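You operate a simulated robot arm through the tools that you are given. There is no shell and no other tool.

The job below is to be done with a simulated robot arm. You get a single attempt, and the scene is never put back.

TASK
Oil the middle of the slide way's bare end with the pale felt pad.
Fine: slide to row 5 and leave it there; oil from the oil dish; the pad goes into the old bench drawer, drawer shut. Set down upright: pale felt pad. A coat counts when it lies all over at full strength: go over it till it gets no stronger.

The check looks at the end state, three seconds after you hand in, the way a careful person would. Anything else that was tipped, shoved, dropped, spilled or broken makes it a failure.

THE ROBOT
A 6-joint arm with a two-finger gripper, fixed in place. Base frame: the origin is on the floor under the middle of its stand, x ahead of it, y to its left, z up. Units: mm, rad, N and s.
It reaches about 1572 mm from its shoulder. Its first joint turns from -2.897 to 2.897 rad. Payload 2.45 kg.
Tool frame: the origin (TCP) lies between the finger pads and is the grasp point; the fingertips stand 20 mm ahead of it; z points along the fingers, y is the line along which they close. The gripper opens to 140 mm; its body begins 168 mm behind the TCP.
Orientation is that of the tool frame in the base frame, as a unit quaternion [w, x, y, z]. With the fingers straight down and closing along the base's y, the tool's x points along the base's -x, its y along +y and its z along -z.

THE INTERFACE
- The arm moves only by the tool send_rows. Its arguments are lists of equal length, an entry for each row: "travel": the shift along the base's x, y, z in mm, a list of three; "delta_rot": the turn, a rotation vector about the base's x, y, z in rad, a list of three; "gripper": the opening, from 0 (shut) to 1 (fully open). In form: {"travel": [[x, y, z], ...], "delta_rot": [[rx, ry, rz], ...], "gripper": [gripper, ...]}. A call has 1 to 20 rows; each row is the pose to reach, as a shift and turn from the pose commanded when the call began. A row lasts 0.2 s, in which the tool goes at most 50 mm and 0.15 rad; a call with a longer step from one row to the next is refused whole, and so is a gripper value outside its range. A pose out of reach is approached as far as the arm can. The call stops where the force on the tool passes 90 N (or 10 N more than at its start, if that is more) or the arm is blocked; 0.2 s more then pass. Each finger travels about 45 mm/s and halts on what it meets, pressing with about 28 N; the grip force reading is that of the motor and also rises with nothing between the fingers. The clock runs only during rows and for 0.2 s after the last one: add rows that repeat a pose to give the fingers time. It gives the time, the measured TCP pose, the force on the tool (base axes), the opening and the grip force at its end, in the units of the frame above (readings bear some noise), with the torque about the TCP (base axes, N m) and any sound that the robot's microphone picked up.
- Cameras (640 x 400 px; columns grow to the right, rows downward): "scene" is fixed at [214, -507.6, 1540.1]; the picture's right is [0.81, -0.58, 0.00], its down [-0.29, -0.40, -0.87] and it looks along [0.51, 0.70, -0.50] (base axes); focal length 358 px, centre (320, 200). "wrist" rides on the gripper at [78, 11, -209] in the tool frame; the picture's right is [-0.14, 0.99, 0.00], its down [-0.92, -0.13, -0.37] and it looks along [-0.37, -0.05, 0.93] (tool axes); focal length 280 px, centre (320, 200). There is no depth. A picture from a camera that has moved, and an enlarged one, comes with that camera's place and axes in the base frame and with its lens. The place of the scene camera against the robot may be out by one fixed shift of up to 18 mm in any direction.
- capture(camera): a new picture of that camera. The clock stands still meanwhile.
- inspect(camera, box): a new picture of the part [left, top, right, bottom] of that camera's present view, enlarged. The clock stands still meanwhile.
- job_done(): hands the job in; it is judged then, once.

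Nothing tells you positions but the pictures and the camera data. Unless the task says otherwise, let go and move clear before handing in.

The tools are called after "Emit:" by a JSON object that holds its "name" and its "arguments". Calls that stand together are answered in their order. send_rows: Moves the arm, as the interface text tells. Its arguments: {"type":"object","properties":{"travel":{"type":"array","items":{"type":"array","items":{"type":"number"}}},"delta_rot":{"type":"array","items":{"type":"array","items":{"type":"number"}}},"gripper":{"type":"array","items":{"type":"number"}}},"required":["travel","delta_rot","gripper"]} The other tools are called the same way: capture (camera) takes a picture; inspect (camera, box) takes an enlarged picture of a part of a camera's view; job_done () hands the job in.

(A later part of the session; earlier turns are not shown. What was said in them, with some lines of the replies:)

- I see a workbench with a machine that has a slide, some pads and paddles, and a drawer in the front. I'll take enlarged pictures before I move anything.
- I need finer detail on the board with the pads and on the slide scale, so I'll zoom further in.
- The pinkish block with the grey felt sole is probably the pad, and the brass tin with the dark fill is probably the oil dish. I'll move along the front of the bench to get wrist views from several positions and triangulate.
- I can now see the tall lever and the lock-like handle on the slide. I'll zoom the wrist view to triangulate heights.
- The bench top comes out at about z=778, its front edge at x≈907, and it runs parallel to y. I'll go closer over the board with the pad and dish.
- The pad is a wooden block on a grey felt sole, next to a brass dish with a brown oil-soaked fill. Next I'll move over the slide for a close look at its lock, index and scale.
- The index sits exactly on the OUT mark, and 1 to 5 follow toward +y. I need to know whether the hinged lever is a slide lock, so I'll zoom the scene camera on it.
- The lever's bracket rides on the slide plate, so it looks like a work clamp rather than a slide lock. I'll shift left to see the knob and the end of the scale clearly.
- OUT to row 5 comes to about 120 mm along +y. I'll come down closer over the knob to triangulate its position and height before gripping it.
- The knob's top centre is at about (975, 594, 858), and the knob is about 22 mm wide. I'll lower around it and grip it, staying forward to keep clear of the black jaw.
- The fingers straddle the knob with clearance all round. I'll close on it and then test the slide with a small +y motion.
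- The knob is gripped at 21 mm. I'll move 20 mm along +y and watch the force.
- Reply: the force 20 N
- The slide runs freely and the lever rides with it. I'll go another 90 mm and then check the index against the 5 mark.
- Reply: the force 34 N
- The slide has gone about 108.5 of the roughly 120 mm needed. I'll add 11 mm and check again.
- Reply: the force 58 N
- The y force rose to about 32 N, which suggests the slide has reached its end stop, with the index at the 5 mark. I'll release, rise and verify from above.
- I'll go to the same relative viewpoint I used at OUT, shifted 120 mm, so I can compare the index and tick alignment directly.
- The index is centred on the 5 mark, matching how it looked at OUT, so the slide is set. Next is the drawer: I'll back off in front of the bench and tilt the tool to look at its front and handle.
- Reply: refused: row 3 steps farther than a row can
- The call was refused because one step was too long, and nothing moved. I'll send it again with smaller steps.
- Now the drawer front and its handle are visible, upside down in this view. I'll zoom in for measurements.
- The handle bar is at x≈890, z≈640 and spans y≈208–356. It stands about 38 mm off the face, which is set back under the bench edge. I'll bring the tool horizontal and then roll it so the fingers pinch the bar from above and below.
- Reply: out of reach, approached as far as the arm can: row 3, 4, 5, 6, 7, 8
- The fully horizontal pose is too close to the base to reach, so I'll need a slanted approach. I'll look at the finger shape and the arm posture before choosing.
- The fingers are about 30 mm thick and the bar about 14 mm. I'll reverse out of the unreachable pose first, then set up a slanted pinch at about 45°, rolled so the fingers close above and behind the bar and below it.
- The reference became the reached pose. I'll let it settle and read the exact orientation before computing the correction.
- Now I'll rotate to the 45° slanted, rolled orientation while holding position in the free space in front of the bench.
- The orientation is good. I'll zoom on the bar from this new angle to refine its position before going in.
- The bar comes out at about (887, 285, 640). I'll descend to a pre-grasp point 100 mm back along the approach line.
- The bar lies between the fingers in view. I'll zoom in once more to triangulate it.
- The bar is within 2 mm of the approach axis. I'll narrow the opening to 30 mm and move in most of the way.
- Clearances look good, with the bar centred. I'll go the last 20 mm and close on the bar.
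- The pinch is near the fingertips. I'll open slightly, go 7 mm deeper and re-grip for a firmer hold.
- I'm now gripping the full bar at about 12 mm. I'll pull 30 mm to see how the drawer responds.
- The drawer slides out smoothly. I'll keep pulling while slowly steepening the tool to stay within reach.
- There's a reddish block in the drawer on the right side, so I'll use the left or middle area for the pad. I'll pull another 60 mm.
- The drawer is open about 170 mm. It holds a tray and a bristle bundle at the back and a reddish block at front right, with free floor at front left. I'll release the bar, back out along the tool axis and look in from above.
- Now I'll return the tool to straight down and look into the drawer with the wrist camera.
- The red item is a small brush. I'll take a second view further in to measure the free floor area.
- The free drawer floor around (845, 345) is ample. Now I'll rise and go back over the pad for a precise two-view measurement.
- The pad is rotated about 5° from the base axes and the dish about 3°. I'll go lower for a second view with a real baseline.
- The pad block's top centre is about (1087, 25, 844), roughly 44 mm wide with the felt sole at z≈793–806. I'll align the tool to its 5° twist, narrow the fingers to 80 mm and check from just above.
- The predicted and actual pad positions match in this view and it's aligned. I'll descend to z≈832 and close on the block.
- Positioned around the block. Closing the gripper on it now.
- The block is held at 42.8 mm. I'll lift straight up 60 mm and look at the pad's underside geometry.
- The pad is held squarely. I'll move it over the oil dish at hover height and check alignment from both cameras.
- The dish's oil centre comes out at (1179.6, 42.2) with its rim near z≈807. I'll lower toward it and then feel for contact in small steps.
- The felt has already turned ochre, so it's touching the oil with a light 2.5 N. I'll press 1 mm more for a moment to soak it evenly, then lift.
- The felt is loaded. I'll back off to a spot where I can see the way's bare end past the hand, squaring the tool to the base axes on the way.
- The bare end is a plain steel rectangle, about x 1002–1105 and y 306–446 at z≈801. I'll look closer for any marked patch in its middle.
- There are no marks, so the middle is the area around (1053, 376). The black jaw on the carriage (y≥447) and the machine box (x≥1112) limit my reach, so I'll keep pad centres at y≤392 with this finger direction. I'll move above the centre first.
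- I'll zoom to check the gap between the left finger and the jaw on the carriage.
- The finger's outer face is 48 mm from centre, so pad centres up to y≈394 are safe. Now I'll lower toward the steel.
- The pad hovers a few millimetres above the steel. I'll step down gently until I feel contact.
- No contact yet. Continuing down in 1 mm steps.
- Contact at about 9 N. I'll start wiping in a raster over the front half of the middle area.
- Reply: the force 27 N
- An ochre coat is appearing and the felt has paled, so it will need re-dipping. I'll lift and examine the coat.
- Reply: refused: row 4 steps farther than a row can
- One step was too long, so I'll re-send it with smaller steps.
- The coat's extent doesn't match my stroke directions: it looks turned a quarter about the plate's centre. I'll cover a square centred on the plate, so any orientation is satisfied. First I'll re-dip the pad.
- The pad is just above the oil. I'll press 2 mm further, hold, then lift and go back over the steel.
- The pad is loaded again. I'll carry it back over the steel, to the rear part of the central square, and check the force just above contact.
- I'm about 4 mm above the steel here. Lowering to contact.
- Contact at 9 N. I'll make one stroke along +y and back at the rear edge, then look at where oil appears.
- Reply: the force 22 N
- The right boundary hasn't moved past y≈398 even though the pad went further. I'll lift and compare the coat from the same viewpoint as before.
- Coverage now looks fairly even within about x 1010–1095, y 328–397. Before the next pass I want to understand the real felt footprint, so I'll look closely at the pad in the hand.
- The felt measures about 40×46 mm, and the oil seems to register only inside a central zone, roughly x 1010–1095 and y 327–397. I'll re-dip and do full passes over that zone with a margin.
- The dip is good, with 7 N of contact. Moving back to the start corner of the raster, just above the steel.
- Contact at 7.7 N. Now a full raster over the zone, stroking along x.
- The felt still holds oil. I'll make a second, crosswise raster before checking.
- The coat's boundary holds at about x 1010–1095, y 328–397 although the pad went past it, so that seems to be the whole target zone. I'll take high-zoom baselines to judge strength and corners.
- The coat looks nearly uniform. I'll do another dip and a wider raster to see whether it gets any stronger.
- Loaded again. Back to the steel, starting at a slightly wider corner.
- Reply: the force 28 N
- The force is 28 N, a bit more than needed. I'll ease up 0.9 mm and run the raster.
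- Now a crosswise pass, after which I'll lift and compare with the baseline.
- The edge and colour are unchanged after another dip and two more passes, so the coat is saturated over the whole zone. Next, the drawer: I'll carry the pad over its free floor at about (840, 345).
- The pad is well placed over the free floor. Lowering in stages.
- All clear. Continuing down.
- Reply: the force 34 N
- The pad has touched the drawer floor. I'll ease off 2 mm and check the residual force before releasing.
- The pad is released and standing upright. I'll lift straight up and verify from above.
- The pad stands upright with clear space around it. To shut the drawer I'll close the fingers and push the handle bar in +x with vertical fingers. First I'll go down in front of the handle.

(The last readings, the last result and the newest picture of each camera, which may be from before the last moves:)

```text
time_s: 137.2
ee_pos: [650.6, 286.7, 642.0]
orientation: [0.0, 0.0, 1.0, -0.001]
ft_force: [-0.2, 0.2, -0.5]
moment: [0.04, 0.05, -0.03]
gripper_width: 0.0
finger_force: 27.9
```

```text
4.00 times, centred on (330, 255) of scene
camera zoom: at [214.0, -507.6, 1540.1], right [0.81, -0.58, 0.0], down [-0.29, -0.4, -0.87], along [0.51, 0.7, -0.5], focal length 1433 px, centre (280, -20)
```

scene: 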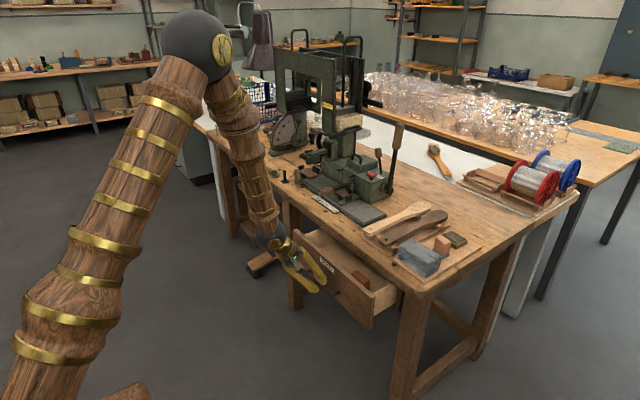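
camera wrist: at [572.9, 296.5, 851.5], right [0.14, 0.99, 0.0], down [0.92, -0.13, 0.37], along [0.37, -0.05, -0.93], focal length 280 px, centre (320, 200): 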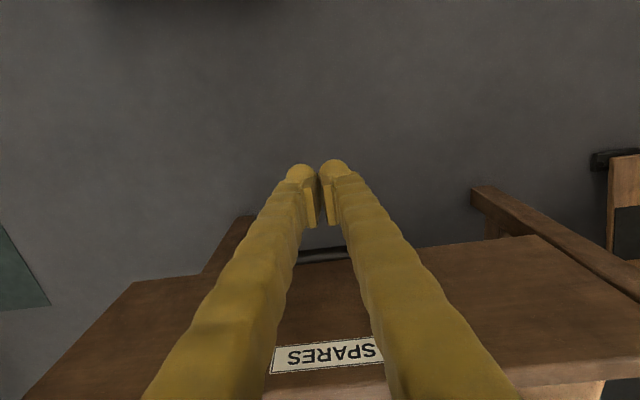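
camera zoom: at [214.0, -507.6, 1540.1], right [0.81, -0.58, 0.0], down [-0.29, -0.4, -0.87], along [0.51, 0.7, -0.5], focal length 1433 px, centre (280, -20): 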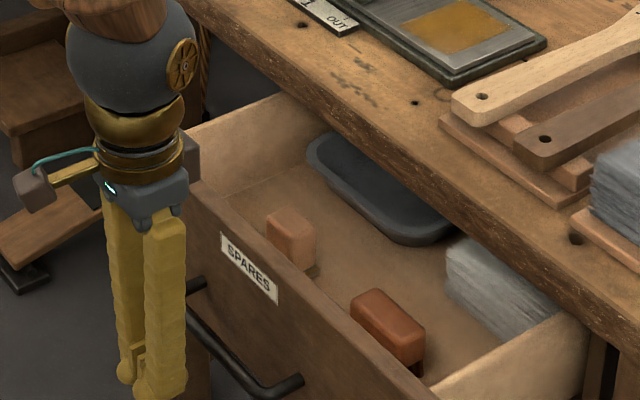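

The closed fingers are level with the bar and in front of it. Pushing slowly in +x.

Emit:
{"name": "send_rows", "arguments": {"travel": [[10, 0, 0], [20, 0, 0], [28, 0, 0], [34, 0, 0], [40, 0, 0], [47, 0, 0], [55, 0, 0], [63, 0, 0], [71, 0, 0], [79, 0, 0], [87, 0, 0], [95, 0, 0], [103, 0, 0], [111, 0, 0], [119, 0, 0], [127, 0, 0], [135, 0, 0], [143, 0, 0], [149, 0, 0], [149, 0, 0]], "delta_rot": [[0, 0, 0], [0, 0, 0], [0, 0, 0], [0, 0, 0], [0, 0, 0], [0, 0, 0], [0, 0, 0], [0, 0, 0], [0, 0, 0], [0, 0, 0], [0, 0, 0], [0, 0, 0], [0, 0, 0], [0, 0, 0], [0, 0, 0], [0, 0, 0], [0, 0, 0], [0, 0, 0], [0, 0, 0], [0, 0, 0]], "gripper": [0, 0, 0, 0, 0, 0, 0, 0, 0, 0, 0, 0, 0, 0, 0, 0, 0, 0, 0, 0]}}

Emit:
{"name": "inspect", "arguments": {"camera": "scene", "box": [250, 205, 410, 305]}}

Emit:
{"name": "capture", "arguments": {"camera": "wrist"}}

```text
time_s: 141.4
ee_pos: [800.5, 284.8, 642.4]
orientation: [0.001, -0.001, 1.0, 0.0]
ft_force: [1.2, 0.0, -0.1]
moment: [0.01, -0.02, -0.01]
gripper_width: 0.0
finger_force: 27.9
```

```text
4.00 times, centred on (330, 255) of scene
camera zoom: at [214.0, -507.6, 1540.1], right [0.81, -0.58, 0.0], down [-0.29, -0.4, -0.87], along [0.51, 0.7, -0.5], focal length 1433 px, centre (280, -20)
```

zoom: 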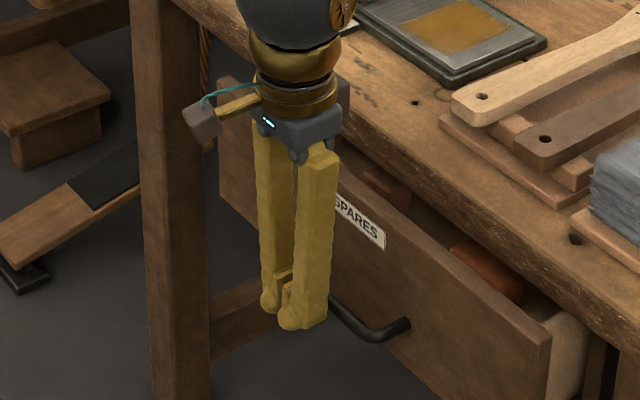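

```text
taken
camera wrist: at [722.1, 296.2, 851.2], right [0.14, 0.99, 0.0], down [0.92, -0.13, 0.37], along [0.37, -0.05, -0.93], focal length 280 px, centre (320, 200)
```

wrist: 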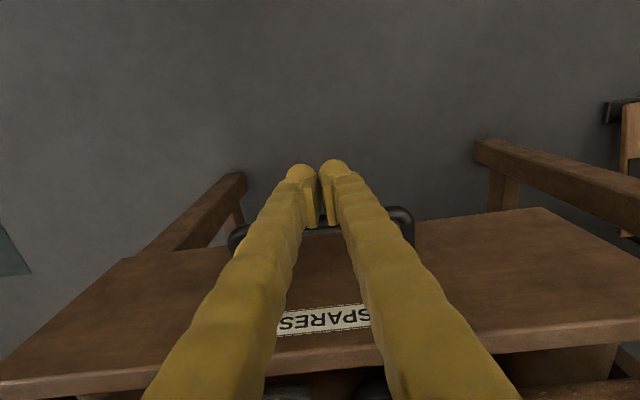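

The drawer is sliding in smoothly. Pushing the remaining distance more slowly.

Emit:
{"name": "send_rows", "arguments": {"travel": [[6, 0, 0], [12, 0, 0], [18, 0, 0], [24, 0, 0], [30, 0, 0], [36, 0, 0], [42, 0, 0], [47, 0, 0], [51, 0, 0], [51, 0, 0]], "delta_rot": [[0, 0, 0], [0, 0, 0], [0, 0, 0], [0, 0, 0], [0, 0, 0], [0, 0, 0], [0, 0, 0], [0, 0, 0], [0, 0, 0], [0, 0, 0]], "gripper": [0, 0, 0, 0, 0, 0, 0, 0, 0, 0]}}

Emit:
{"name": "inspect", "arguments": {"camera": "scene", "box": [270, 205, 430, 305]}}

```text
time_s: 143.6
ee_pos: [850.5, 285.6, 642.9]
orientation: [0.001, -0.001, 1.0, 0.0]
ft_force: [-0.3, 0.6, 0.3]
moment: [0.04, -0.03, 0.0]
gripper_width: 0.0
finger_force: 28.2
```

```text
4.00 times, centred on (350, 255) of scene
camera zoom: at [214.0, -507.6, 1540.1], right [0.81, -0.58, 0.0], down [-0.29, -0.4, -0.87], along [0.51, 0.7, -0.5], focal length 1433 px, centre (200, -20)
```

zoom: 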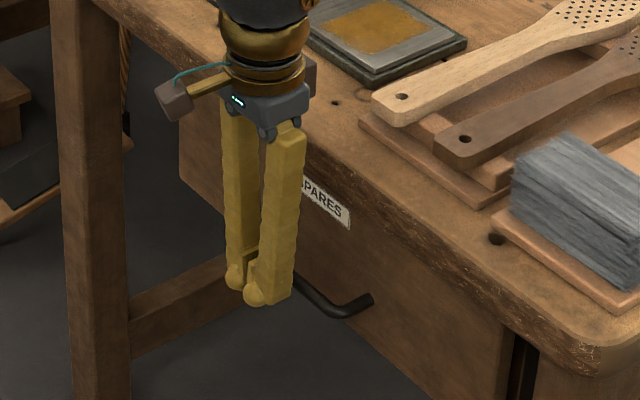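

Nearly shut. A few more millimetres, watching for the stop.

Emit:
{"name": "send_rows", "arguments": {"travel": [[2, 0, 0], [4, 0, 0], [6, 0, 0], [8, 0, 0], [8, 0, 0]], "delta_rot": [[0, 0, 0], [0, 0, 0], [0, 0, 0], [0, 0, 0], [0, 0, 0]], "gripper": [0, 0, 0, 0, 0]}}

Emit:
{"name": "inspect", "arguments": {"camera": "scene", "box": [310, 220, 420, 289]}}

```text
time_s: 144.8
ee_pos: [858.6, 285.2, 643.2]
orientation: [0.0, 0.0, 1.0, 0.0]
ft_force: [-1.1, -0.1, -0.4]
moment: [-0.05, -0.01, 0.0]
gripper_width: 0.2
finger_force: 28.0
```

```text
5.80 times, centred on (365, 254) of scene
camera zoom: at [214.0, -507.6, 1540.1], right [0.81, -0.58, 0.0], down [-0.29, -0.4, -0.87], along [0.51, 0.7, -0.5], focal length 2077 px, centre (59, -116)
```

zoom: 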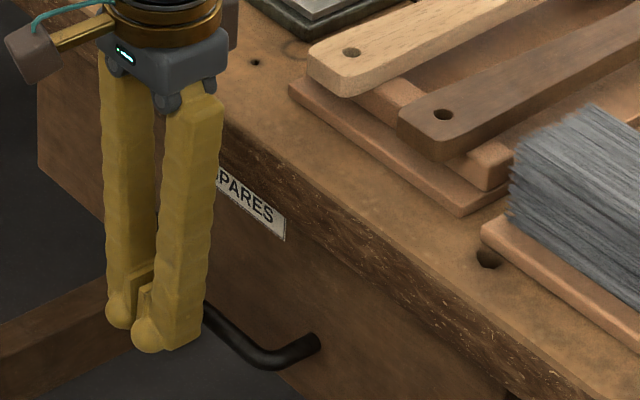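

It's within a millimetre or two of its original closed position. I'll push until it firmly meets the stop.

Emit:
{"name": "send_rows", "arguments": {"travel": [[1, 0, 0], [2, 0, 0], [3, 0, 0], [4, 0, 0], [4, 0, 0]], "delta_rot": [[0, 0, 0], [0, 0, 0], [0, 0, 0], [0, 0, 0], [0, 0, 0]], "gripper": [0, 0, 0, 0, 0]}}

Emit:
{"name": "inspect", "arguments": {"camera": "scene", "box": [310, 220, 420, 289]}}

```text
time_s: 146.0
ee_pos: [861.9, 283.6, 642.5]
orientation: [0.0, 0.0, 1.0, -0.002]
ft_force: [-32.0, 0.0, 4.2]
moment: [0.01, 0.12, 0.11]
gripper_width: 6.0
finger_force: 28.8
```

```text
5.80 times, centred on (365, 254) of scene
camera zoom: at [214.0, -507.6, 1540.1], right [0.81, -0.58, 0.0], down [-0.29, -0.4, -0.87], along [0.51, 0.7, -0.5], focal length 2077 px, centre (59, -116)
```

zoom: 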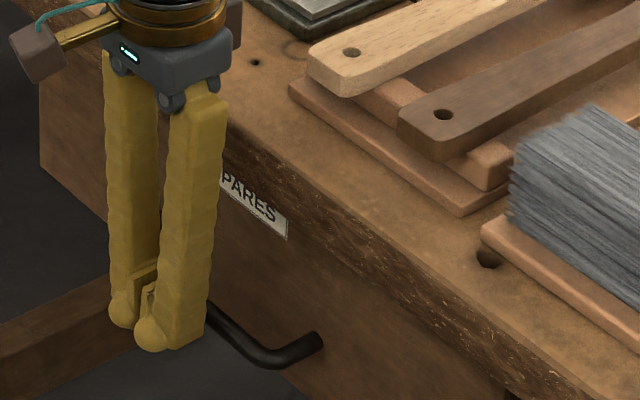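

The drawer has met its stop at 32 N. I'll back straight off and confirm it stays shut.

Emit:
{"name": "send_rows", "arguments": {"travel": [[-2, 0, 0], [-6, 0, 0], [-14, 0, 0], [-30, 0, 0], [-60, 0, 0], [-100, 0, 0], [-140, 0, 0], [-140, 0, 0]], "delta_rot": [[0, 0, 0], [0, 0, 0], [0, 0, 0], [0, 0, 0], [0, 0, 0], [0, 0, 0], [0, 0, 0], [0, 0, 0]], "gripper": [0, 0, 0, 0, 0, 0, 0, 0]}}

Emit:
{"name": "inspect", "arguments": {"camera": "scene", "box": [310, 220, 420, 289]}}

Emit:
{"name": "capture", "arguments": {"camera": "wrist"}}

```text
time_s: 147.8
ee_pos: [724.6, 287.0, 643.0]
orientation: [0.001, 0.0, 1.0, 0.001]
ft_force: [0.4, -0.3, -0.7]
moment: [0.0, 0.0, 0.04]
gripper_width: 0.3
finger_force: 29.3
```

```text
5.80 times, centred on (365, 254) of scene
camera zoom: at [214.0, -507.6, 1540.1], right [0.81, -0.58, 0.0], down [-0.29, -0.4, -0.87], along [0.51, 0.7, -0.5], focal length 2077 px, centre (59, -116)
```

zoom: 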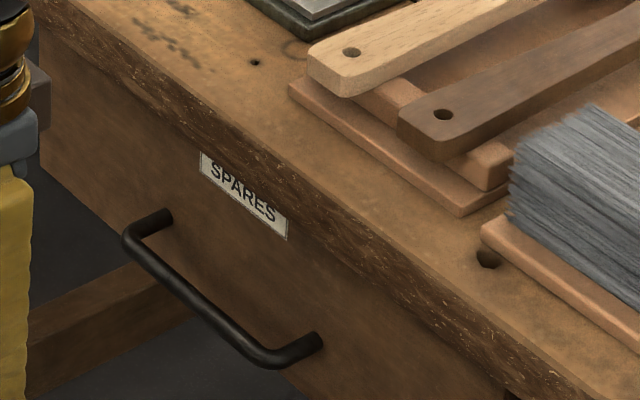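

```text
taken
camera wrist: at [645.4, 297.2, 851.2], right [0.14, 0.99, 0.0], down [0.92, -0.13, 0.37], along [0.37, -0.05, -0.93], focal length 280 px, centre (320, 200)
```

wrist: 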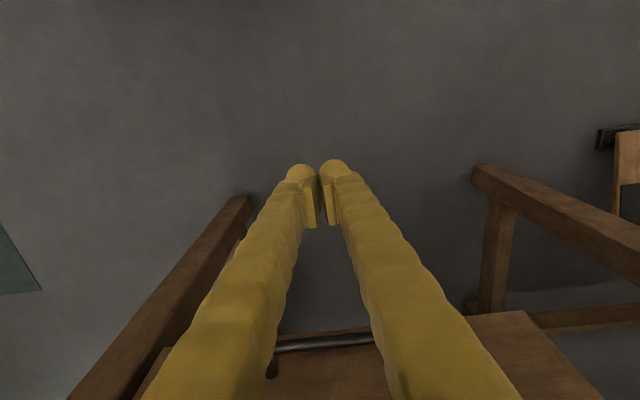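

The drawer matches its original closed position exactly. I'll raise the arm clear and make a final check of the slide, the coat and the bench.

Emit:
{"name": "send_rows", "arguments": {"travel": [[-20, 0, 45], [-20, 0, 90], [-20, 0, 135], [-20, 0, 180], [-20, 0, 225], [-20, 0, 270], [-20, 0, 315], [-10, 0, 360], [0, 10, 400], [20, 30, 440], [50, 60, 470], [80, 90, 480], [100, 110, 480], [100, 110, 480]], "delta_rot": [[0, 0, 0], [0, 0, 0], [0, 0, 0], [0, 0, 0], [0, 0, 0], [0, 0, 0], [0, 0, 0], [0, 0, 0], [0, 0, 0], [0, 0, 0], [0, 0, 0], [0, 0, 0], [0, 0, 0], [0, 0, 0]], "gripper": [0, 0, 0, 0, 0, 0.2, 0.5, 0.8, 1, 1, 1, 1, 1, 1]}}

Emit:
{"name": "capture", "arguments": {"camera": "scene"}}

Emit:
{"name": "capture", "arguments": {"camera": "wrist"}}

Emit:
{"name": "inspect", "arguments": {"camera": "scene", "box": [300, 170, 400, 233]}}

Emit:
{"name": "inspect", "arguments": {"camera": "scene", "box": [316, 192, 344, 210]}}

```text
refused: row 11 steps farther than a row can; nothing moved
```

```text
taken
```

scene: 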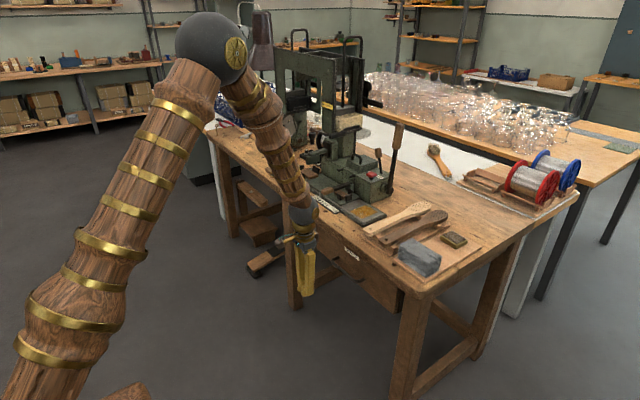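

```text
taken
camera wrist: at [645.4, 297.2, 851.2], right [0.14, 0.99, 0.0], down [0.92, -0.13, 0.37], along [0.37, -0.05, -0.93], focal length 280 px, centre (320, 200)
```

wrist: 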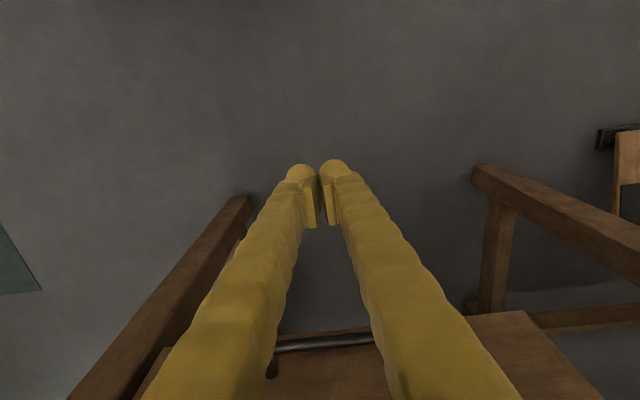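

```text
6.35 times, centred on (350, 202) of scene
camera zoom: at [214.0, -507.6, 1540.1], right [0.81, -0.58, 0.0], down [-0.29, -0.4, -0.87], along [0.51, 0.7, -0.5], focal length 2275 px, centre (130, 190)
```

zoom: 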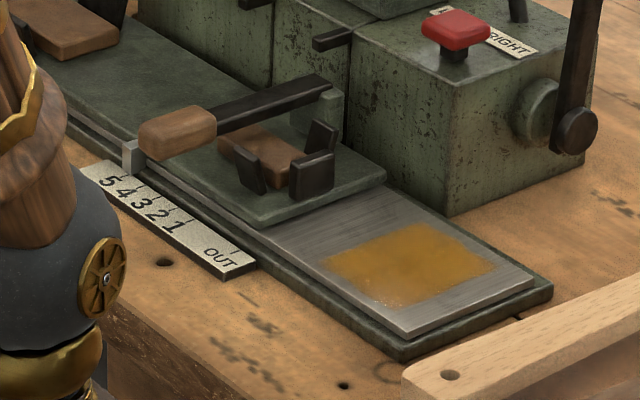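

```text
16.00 times, centred on (330, 201) of scene
camera zoom: at [214.0, -507.6, 1540.1], right [0.81, -0.58, 0.0], down [-0.29, -0.4, -0.87], along [0.51, 0.7, -0.5], focal length 5732 px, centre (160, 184)
```

zoom: 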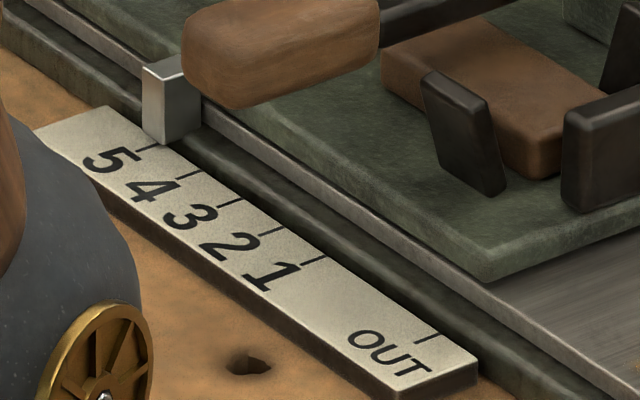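

The scene looks right: index at 5, coat in place, drawer shut. I'll re-send the raise with smaller steps and take a last look at the coat from above.

Emit:
{"name": "send_rows", "arguments": {"travel": [[-20, 0, 40], [-20, 0, 85], [-20, 0, 130], [-20, 0, 175], [-20, 0, 220], [-20, 0, 265], [-20, 0, 310], [-10, 0, 355], [0, 5, 395], [15, 20, 430], [35, 40, 455], [60, 60, 470], [85, 75, 475], [110, 85, 475], [110, 85, 475]], "delta_rot": [[0, 0, 0], [0, 0, 0], [0, 0, 0], [0, 0, 0], [0, 0, 0], [0, 0, 0], [0, 0, 0], [0, 0, 0], [0, 0, 0], [0, 0, 0], [0, 0, 0], [0, 0, 0], [0, 0, 0], [0, 0, 0], [0, 0, 0]], "gripper": [0, 0, 0, 0, 0, 0.2, 0.5, 0.8, 1, 1, 1, 1, 1, 1, 1]}}

Emit:
{"name": "capture", "arguments": {"camera": "scene"}}

Emit:
{"name": "capture", "arguments": {"camera": "wrist"}}

Emit:
{"name": "inspect", "arguments": {"camera": "wrist", "box": [240, 200, 400, 300]}}

```text
time_s: 151.0
ee_pos: [833.1, 370.2, 1116.8]
orientation: [0.002, 0.001, 1.0, 0.0]
ft_force: [-0.3, 0.0, 1.7]
moment: [0.01, 0.01, 0.03]
gripper_width: 140.1
finger_force: 0.1
```

```text
taken
```

scene: 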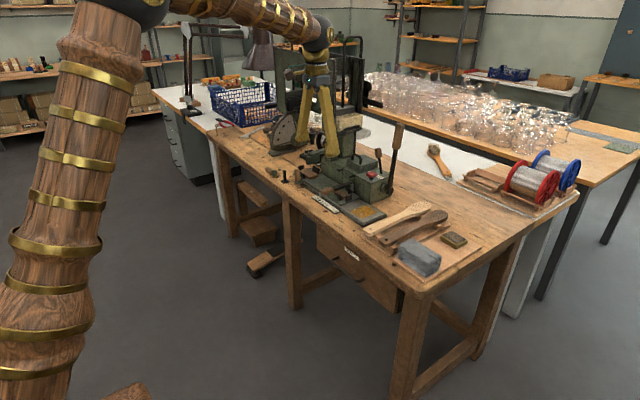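

```text
taken
camera wrist: at [754.2, 381.3, 1326.8], right [0.14, 0.99, 0.0], down [0.92, -0.13, 0.37], along [0.37, -0.05, -0.93], focal length 280 px, centre (320, 200)
```

wrist: 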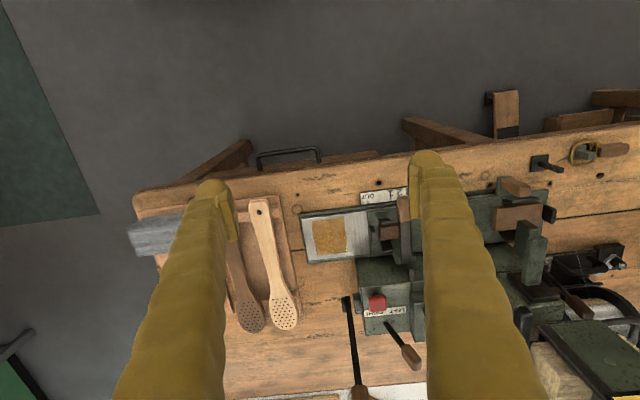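

```text
4.00 times, centred on (320, 250) of wrist
camera zoom: at [754.2, 381.3, 1326.8], right [0.14, 0.99, 0.0], down [0.92, -0.13, 0.37], along [0.37, -0.05, -0.93], focal length 1122 px, centre (320, 0)
```

zoom: 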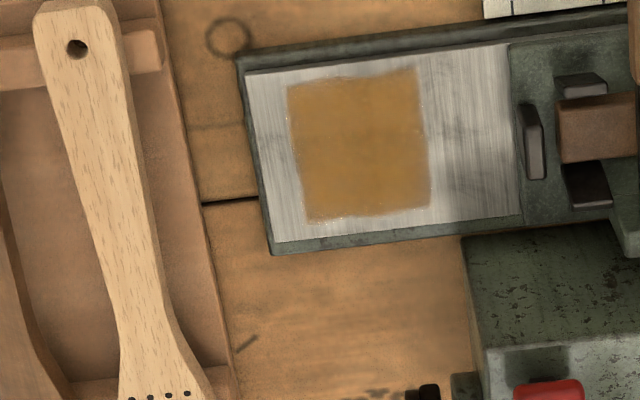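

The coat looks uniform from above. I'll check it and the dish board once more at high zoom before handing in.

Emit:
{"name": "inspect", "arguments": {"camera": "wrist", "box": [300, 210, 364, 250]}}

Emit:
{"name": "inspect", "arguments": {"camera": "scene", "box": [390, 220, 490, 283]}}

Emit:
{"name": "inspect", "arguments": {"camera": "scene", "box": [300, 170, 400, 233]}}

```text
10.00 times, centred on (332, 230) of wrist
camera zoom: at [754.2, 381.3, 1326.8], right [0.14, 0.99, 0.0], down [0.92, -0.13, 0.37], along [0.37, -0.05, -0.93], focal length 2804 px, centre (200, -100)
```

zoom: 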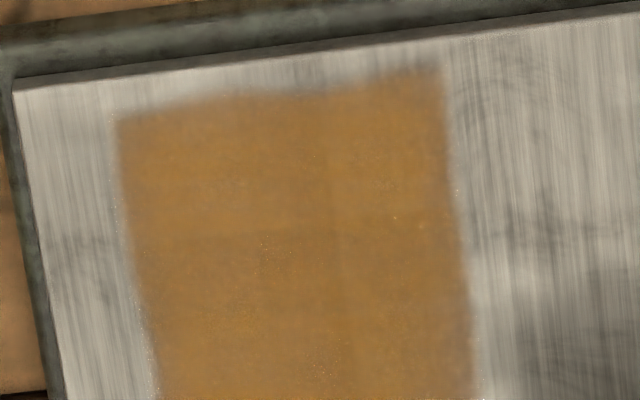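

```text
6.35 times, centred on (440, 252) of scene
camera zoom: at [214.0, -507.6, 1540.1], right [0.81, -0.58, 0.0], down [-0.29, -0.4, -0.87], along [0.51, 0.7, -0.5], focal length 2275 px, centre (-442, -127)
```

zoom: 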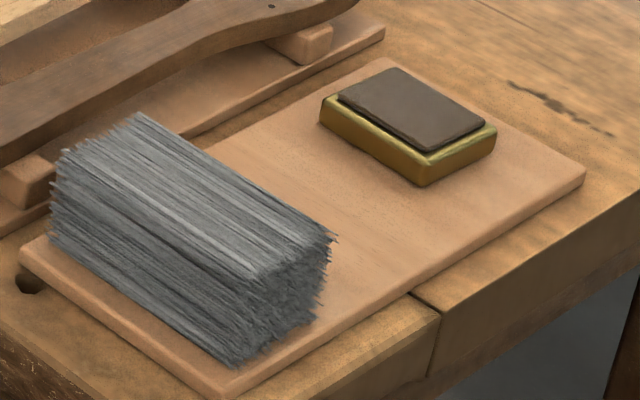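

```text
6.35 times, centred on (350, 202) of scene
camera zoom: at [214.0, -507.6, 1540.1], right [0.81, -0.58, 0.0], down [-0.29, -0.4, -0.87], along [0.51, 0.7, -0.5], focal length 2275 px, centre (130, 190)
```

zoom: 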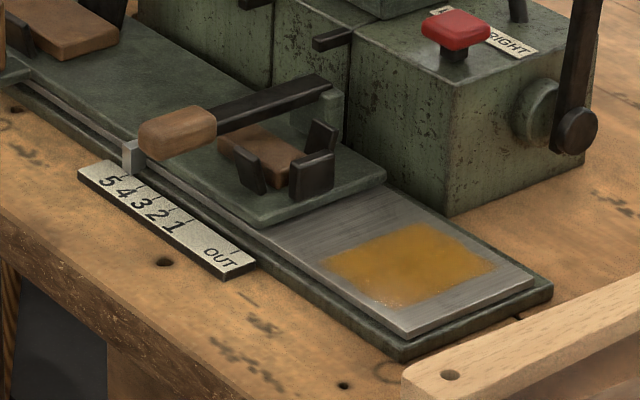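

Everything I can see matches the task. The index is on 5, an even coat covers the whole zone that took oil in the bare end, the drawer is shut with the pad standing upright inside, and the dish and other items haven't moved. The arm is clear and the gripper is empty, so I'm handing in.

Emit:
{"name": "job_done", "arguments": {}}

```text
The job is handed in.
```

I've handed the job in, and everything I could see in the final pictures matches what you asked for.

- **Slide:** it is at row 5, with the index centred on the 5 mark. I left it there.
- **Oil:** I dipped the pale felt pad in the oil dish four times and wiped the middle of the way's bare end. The last dip and two more passes changed neither the colour nor the edge of the coat, so I took it as full strength.
- **Pad:** I set it down upright in the bench drawer (the one labelled SPARES), on clear floor away from the items already there. I then pushed the drawer against its stop, and from outside it looks as it did when shut at the start. I couldn't see the pad once the drawer was closed.
- **Everything else:** the dish, bristle bundle and paddles are where they were, and the arm is clear with its gripper empty.

**Coat position:** the coat covers about 85 × 70 mm and lies nearer the way's outer end than the exact centre of the bare stretch. Oil only took in that area; where the pad went past its edges, the steel stayed bare. I treated that area as the intended middle.
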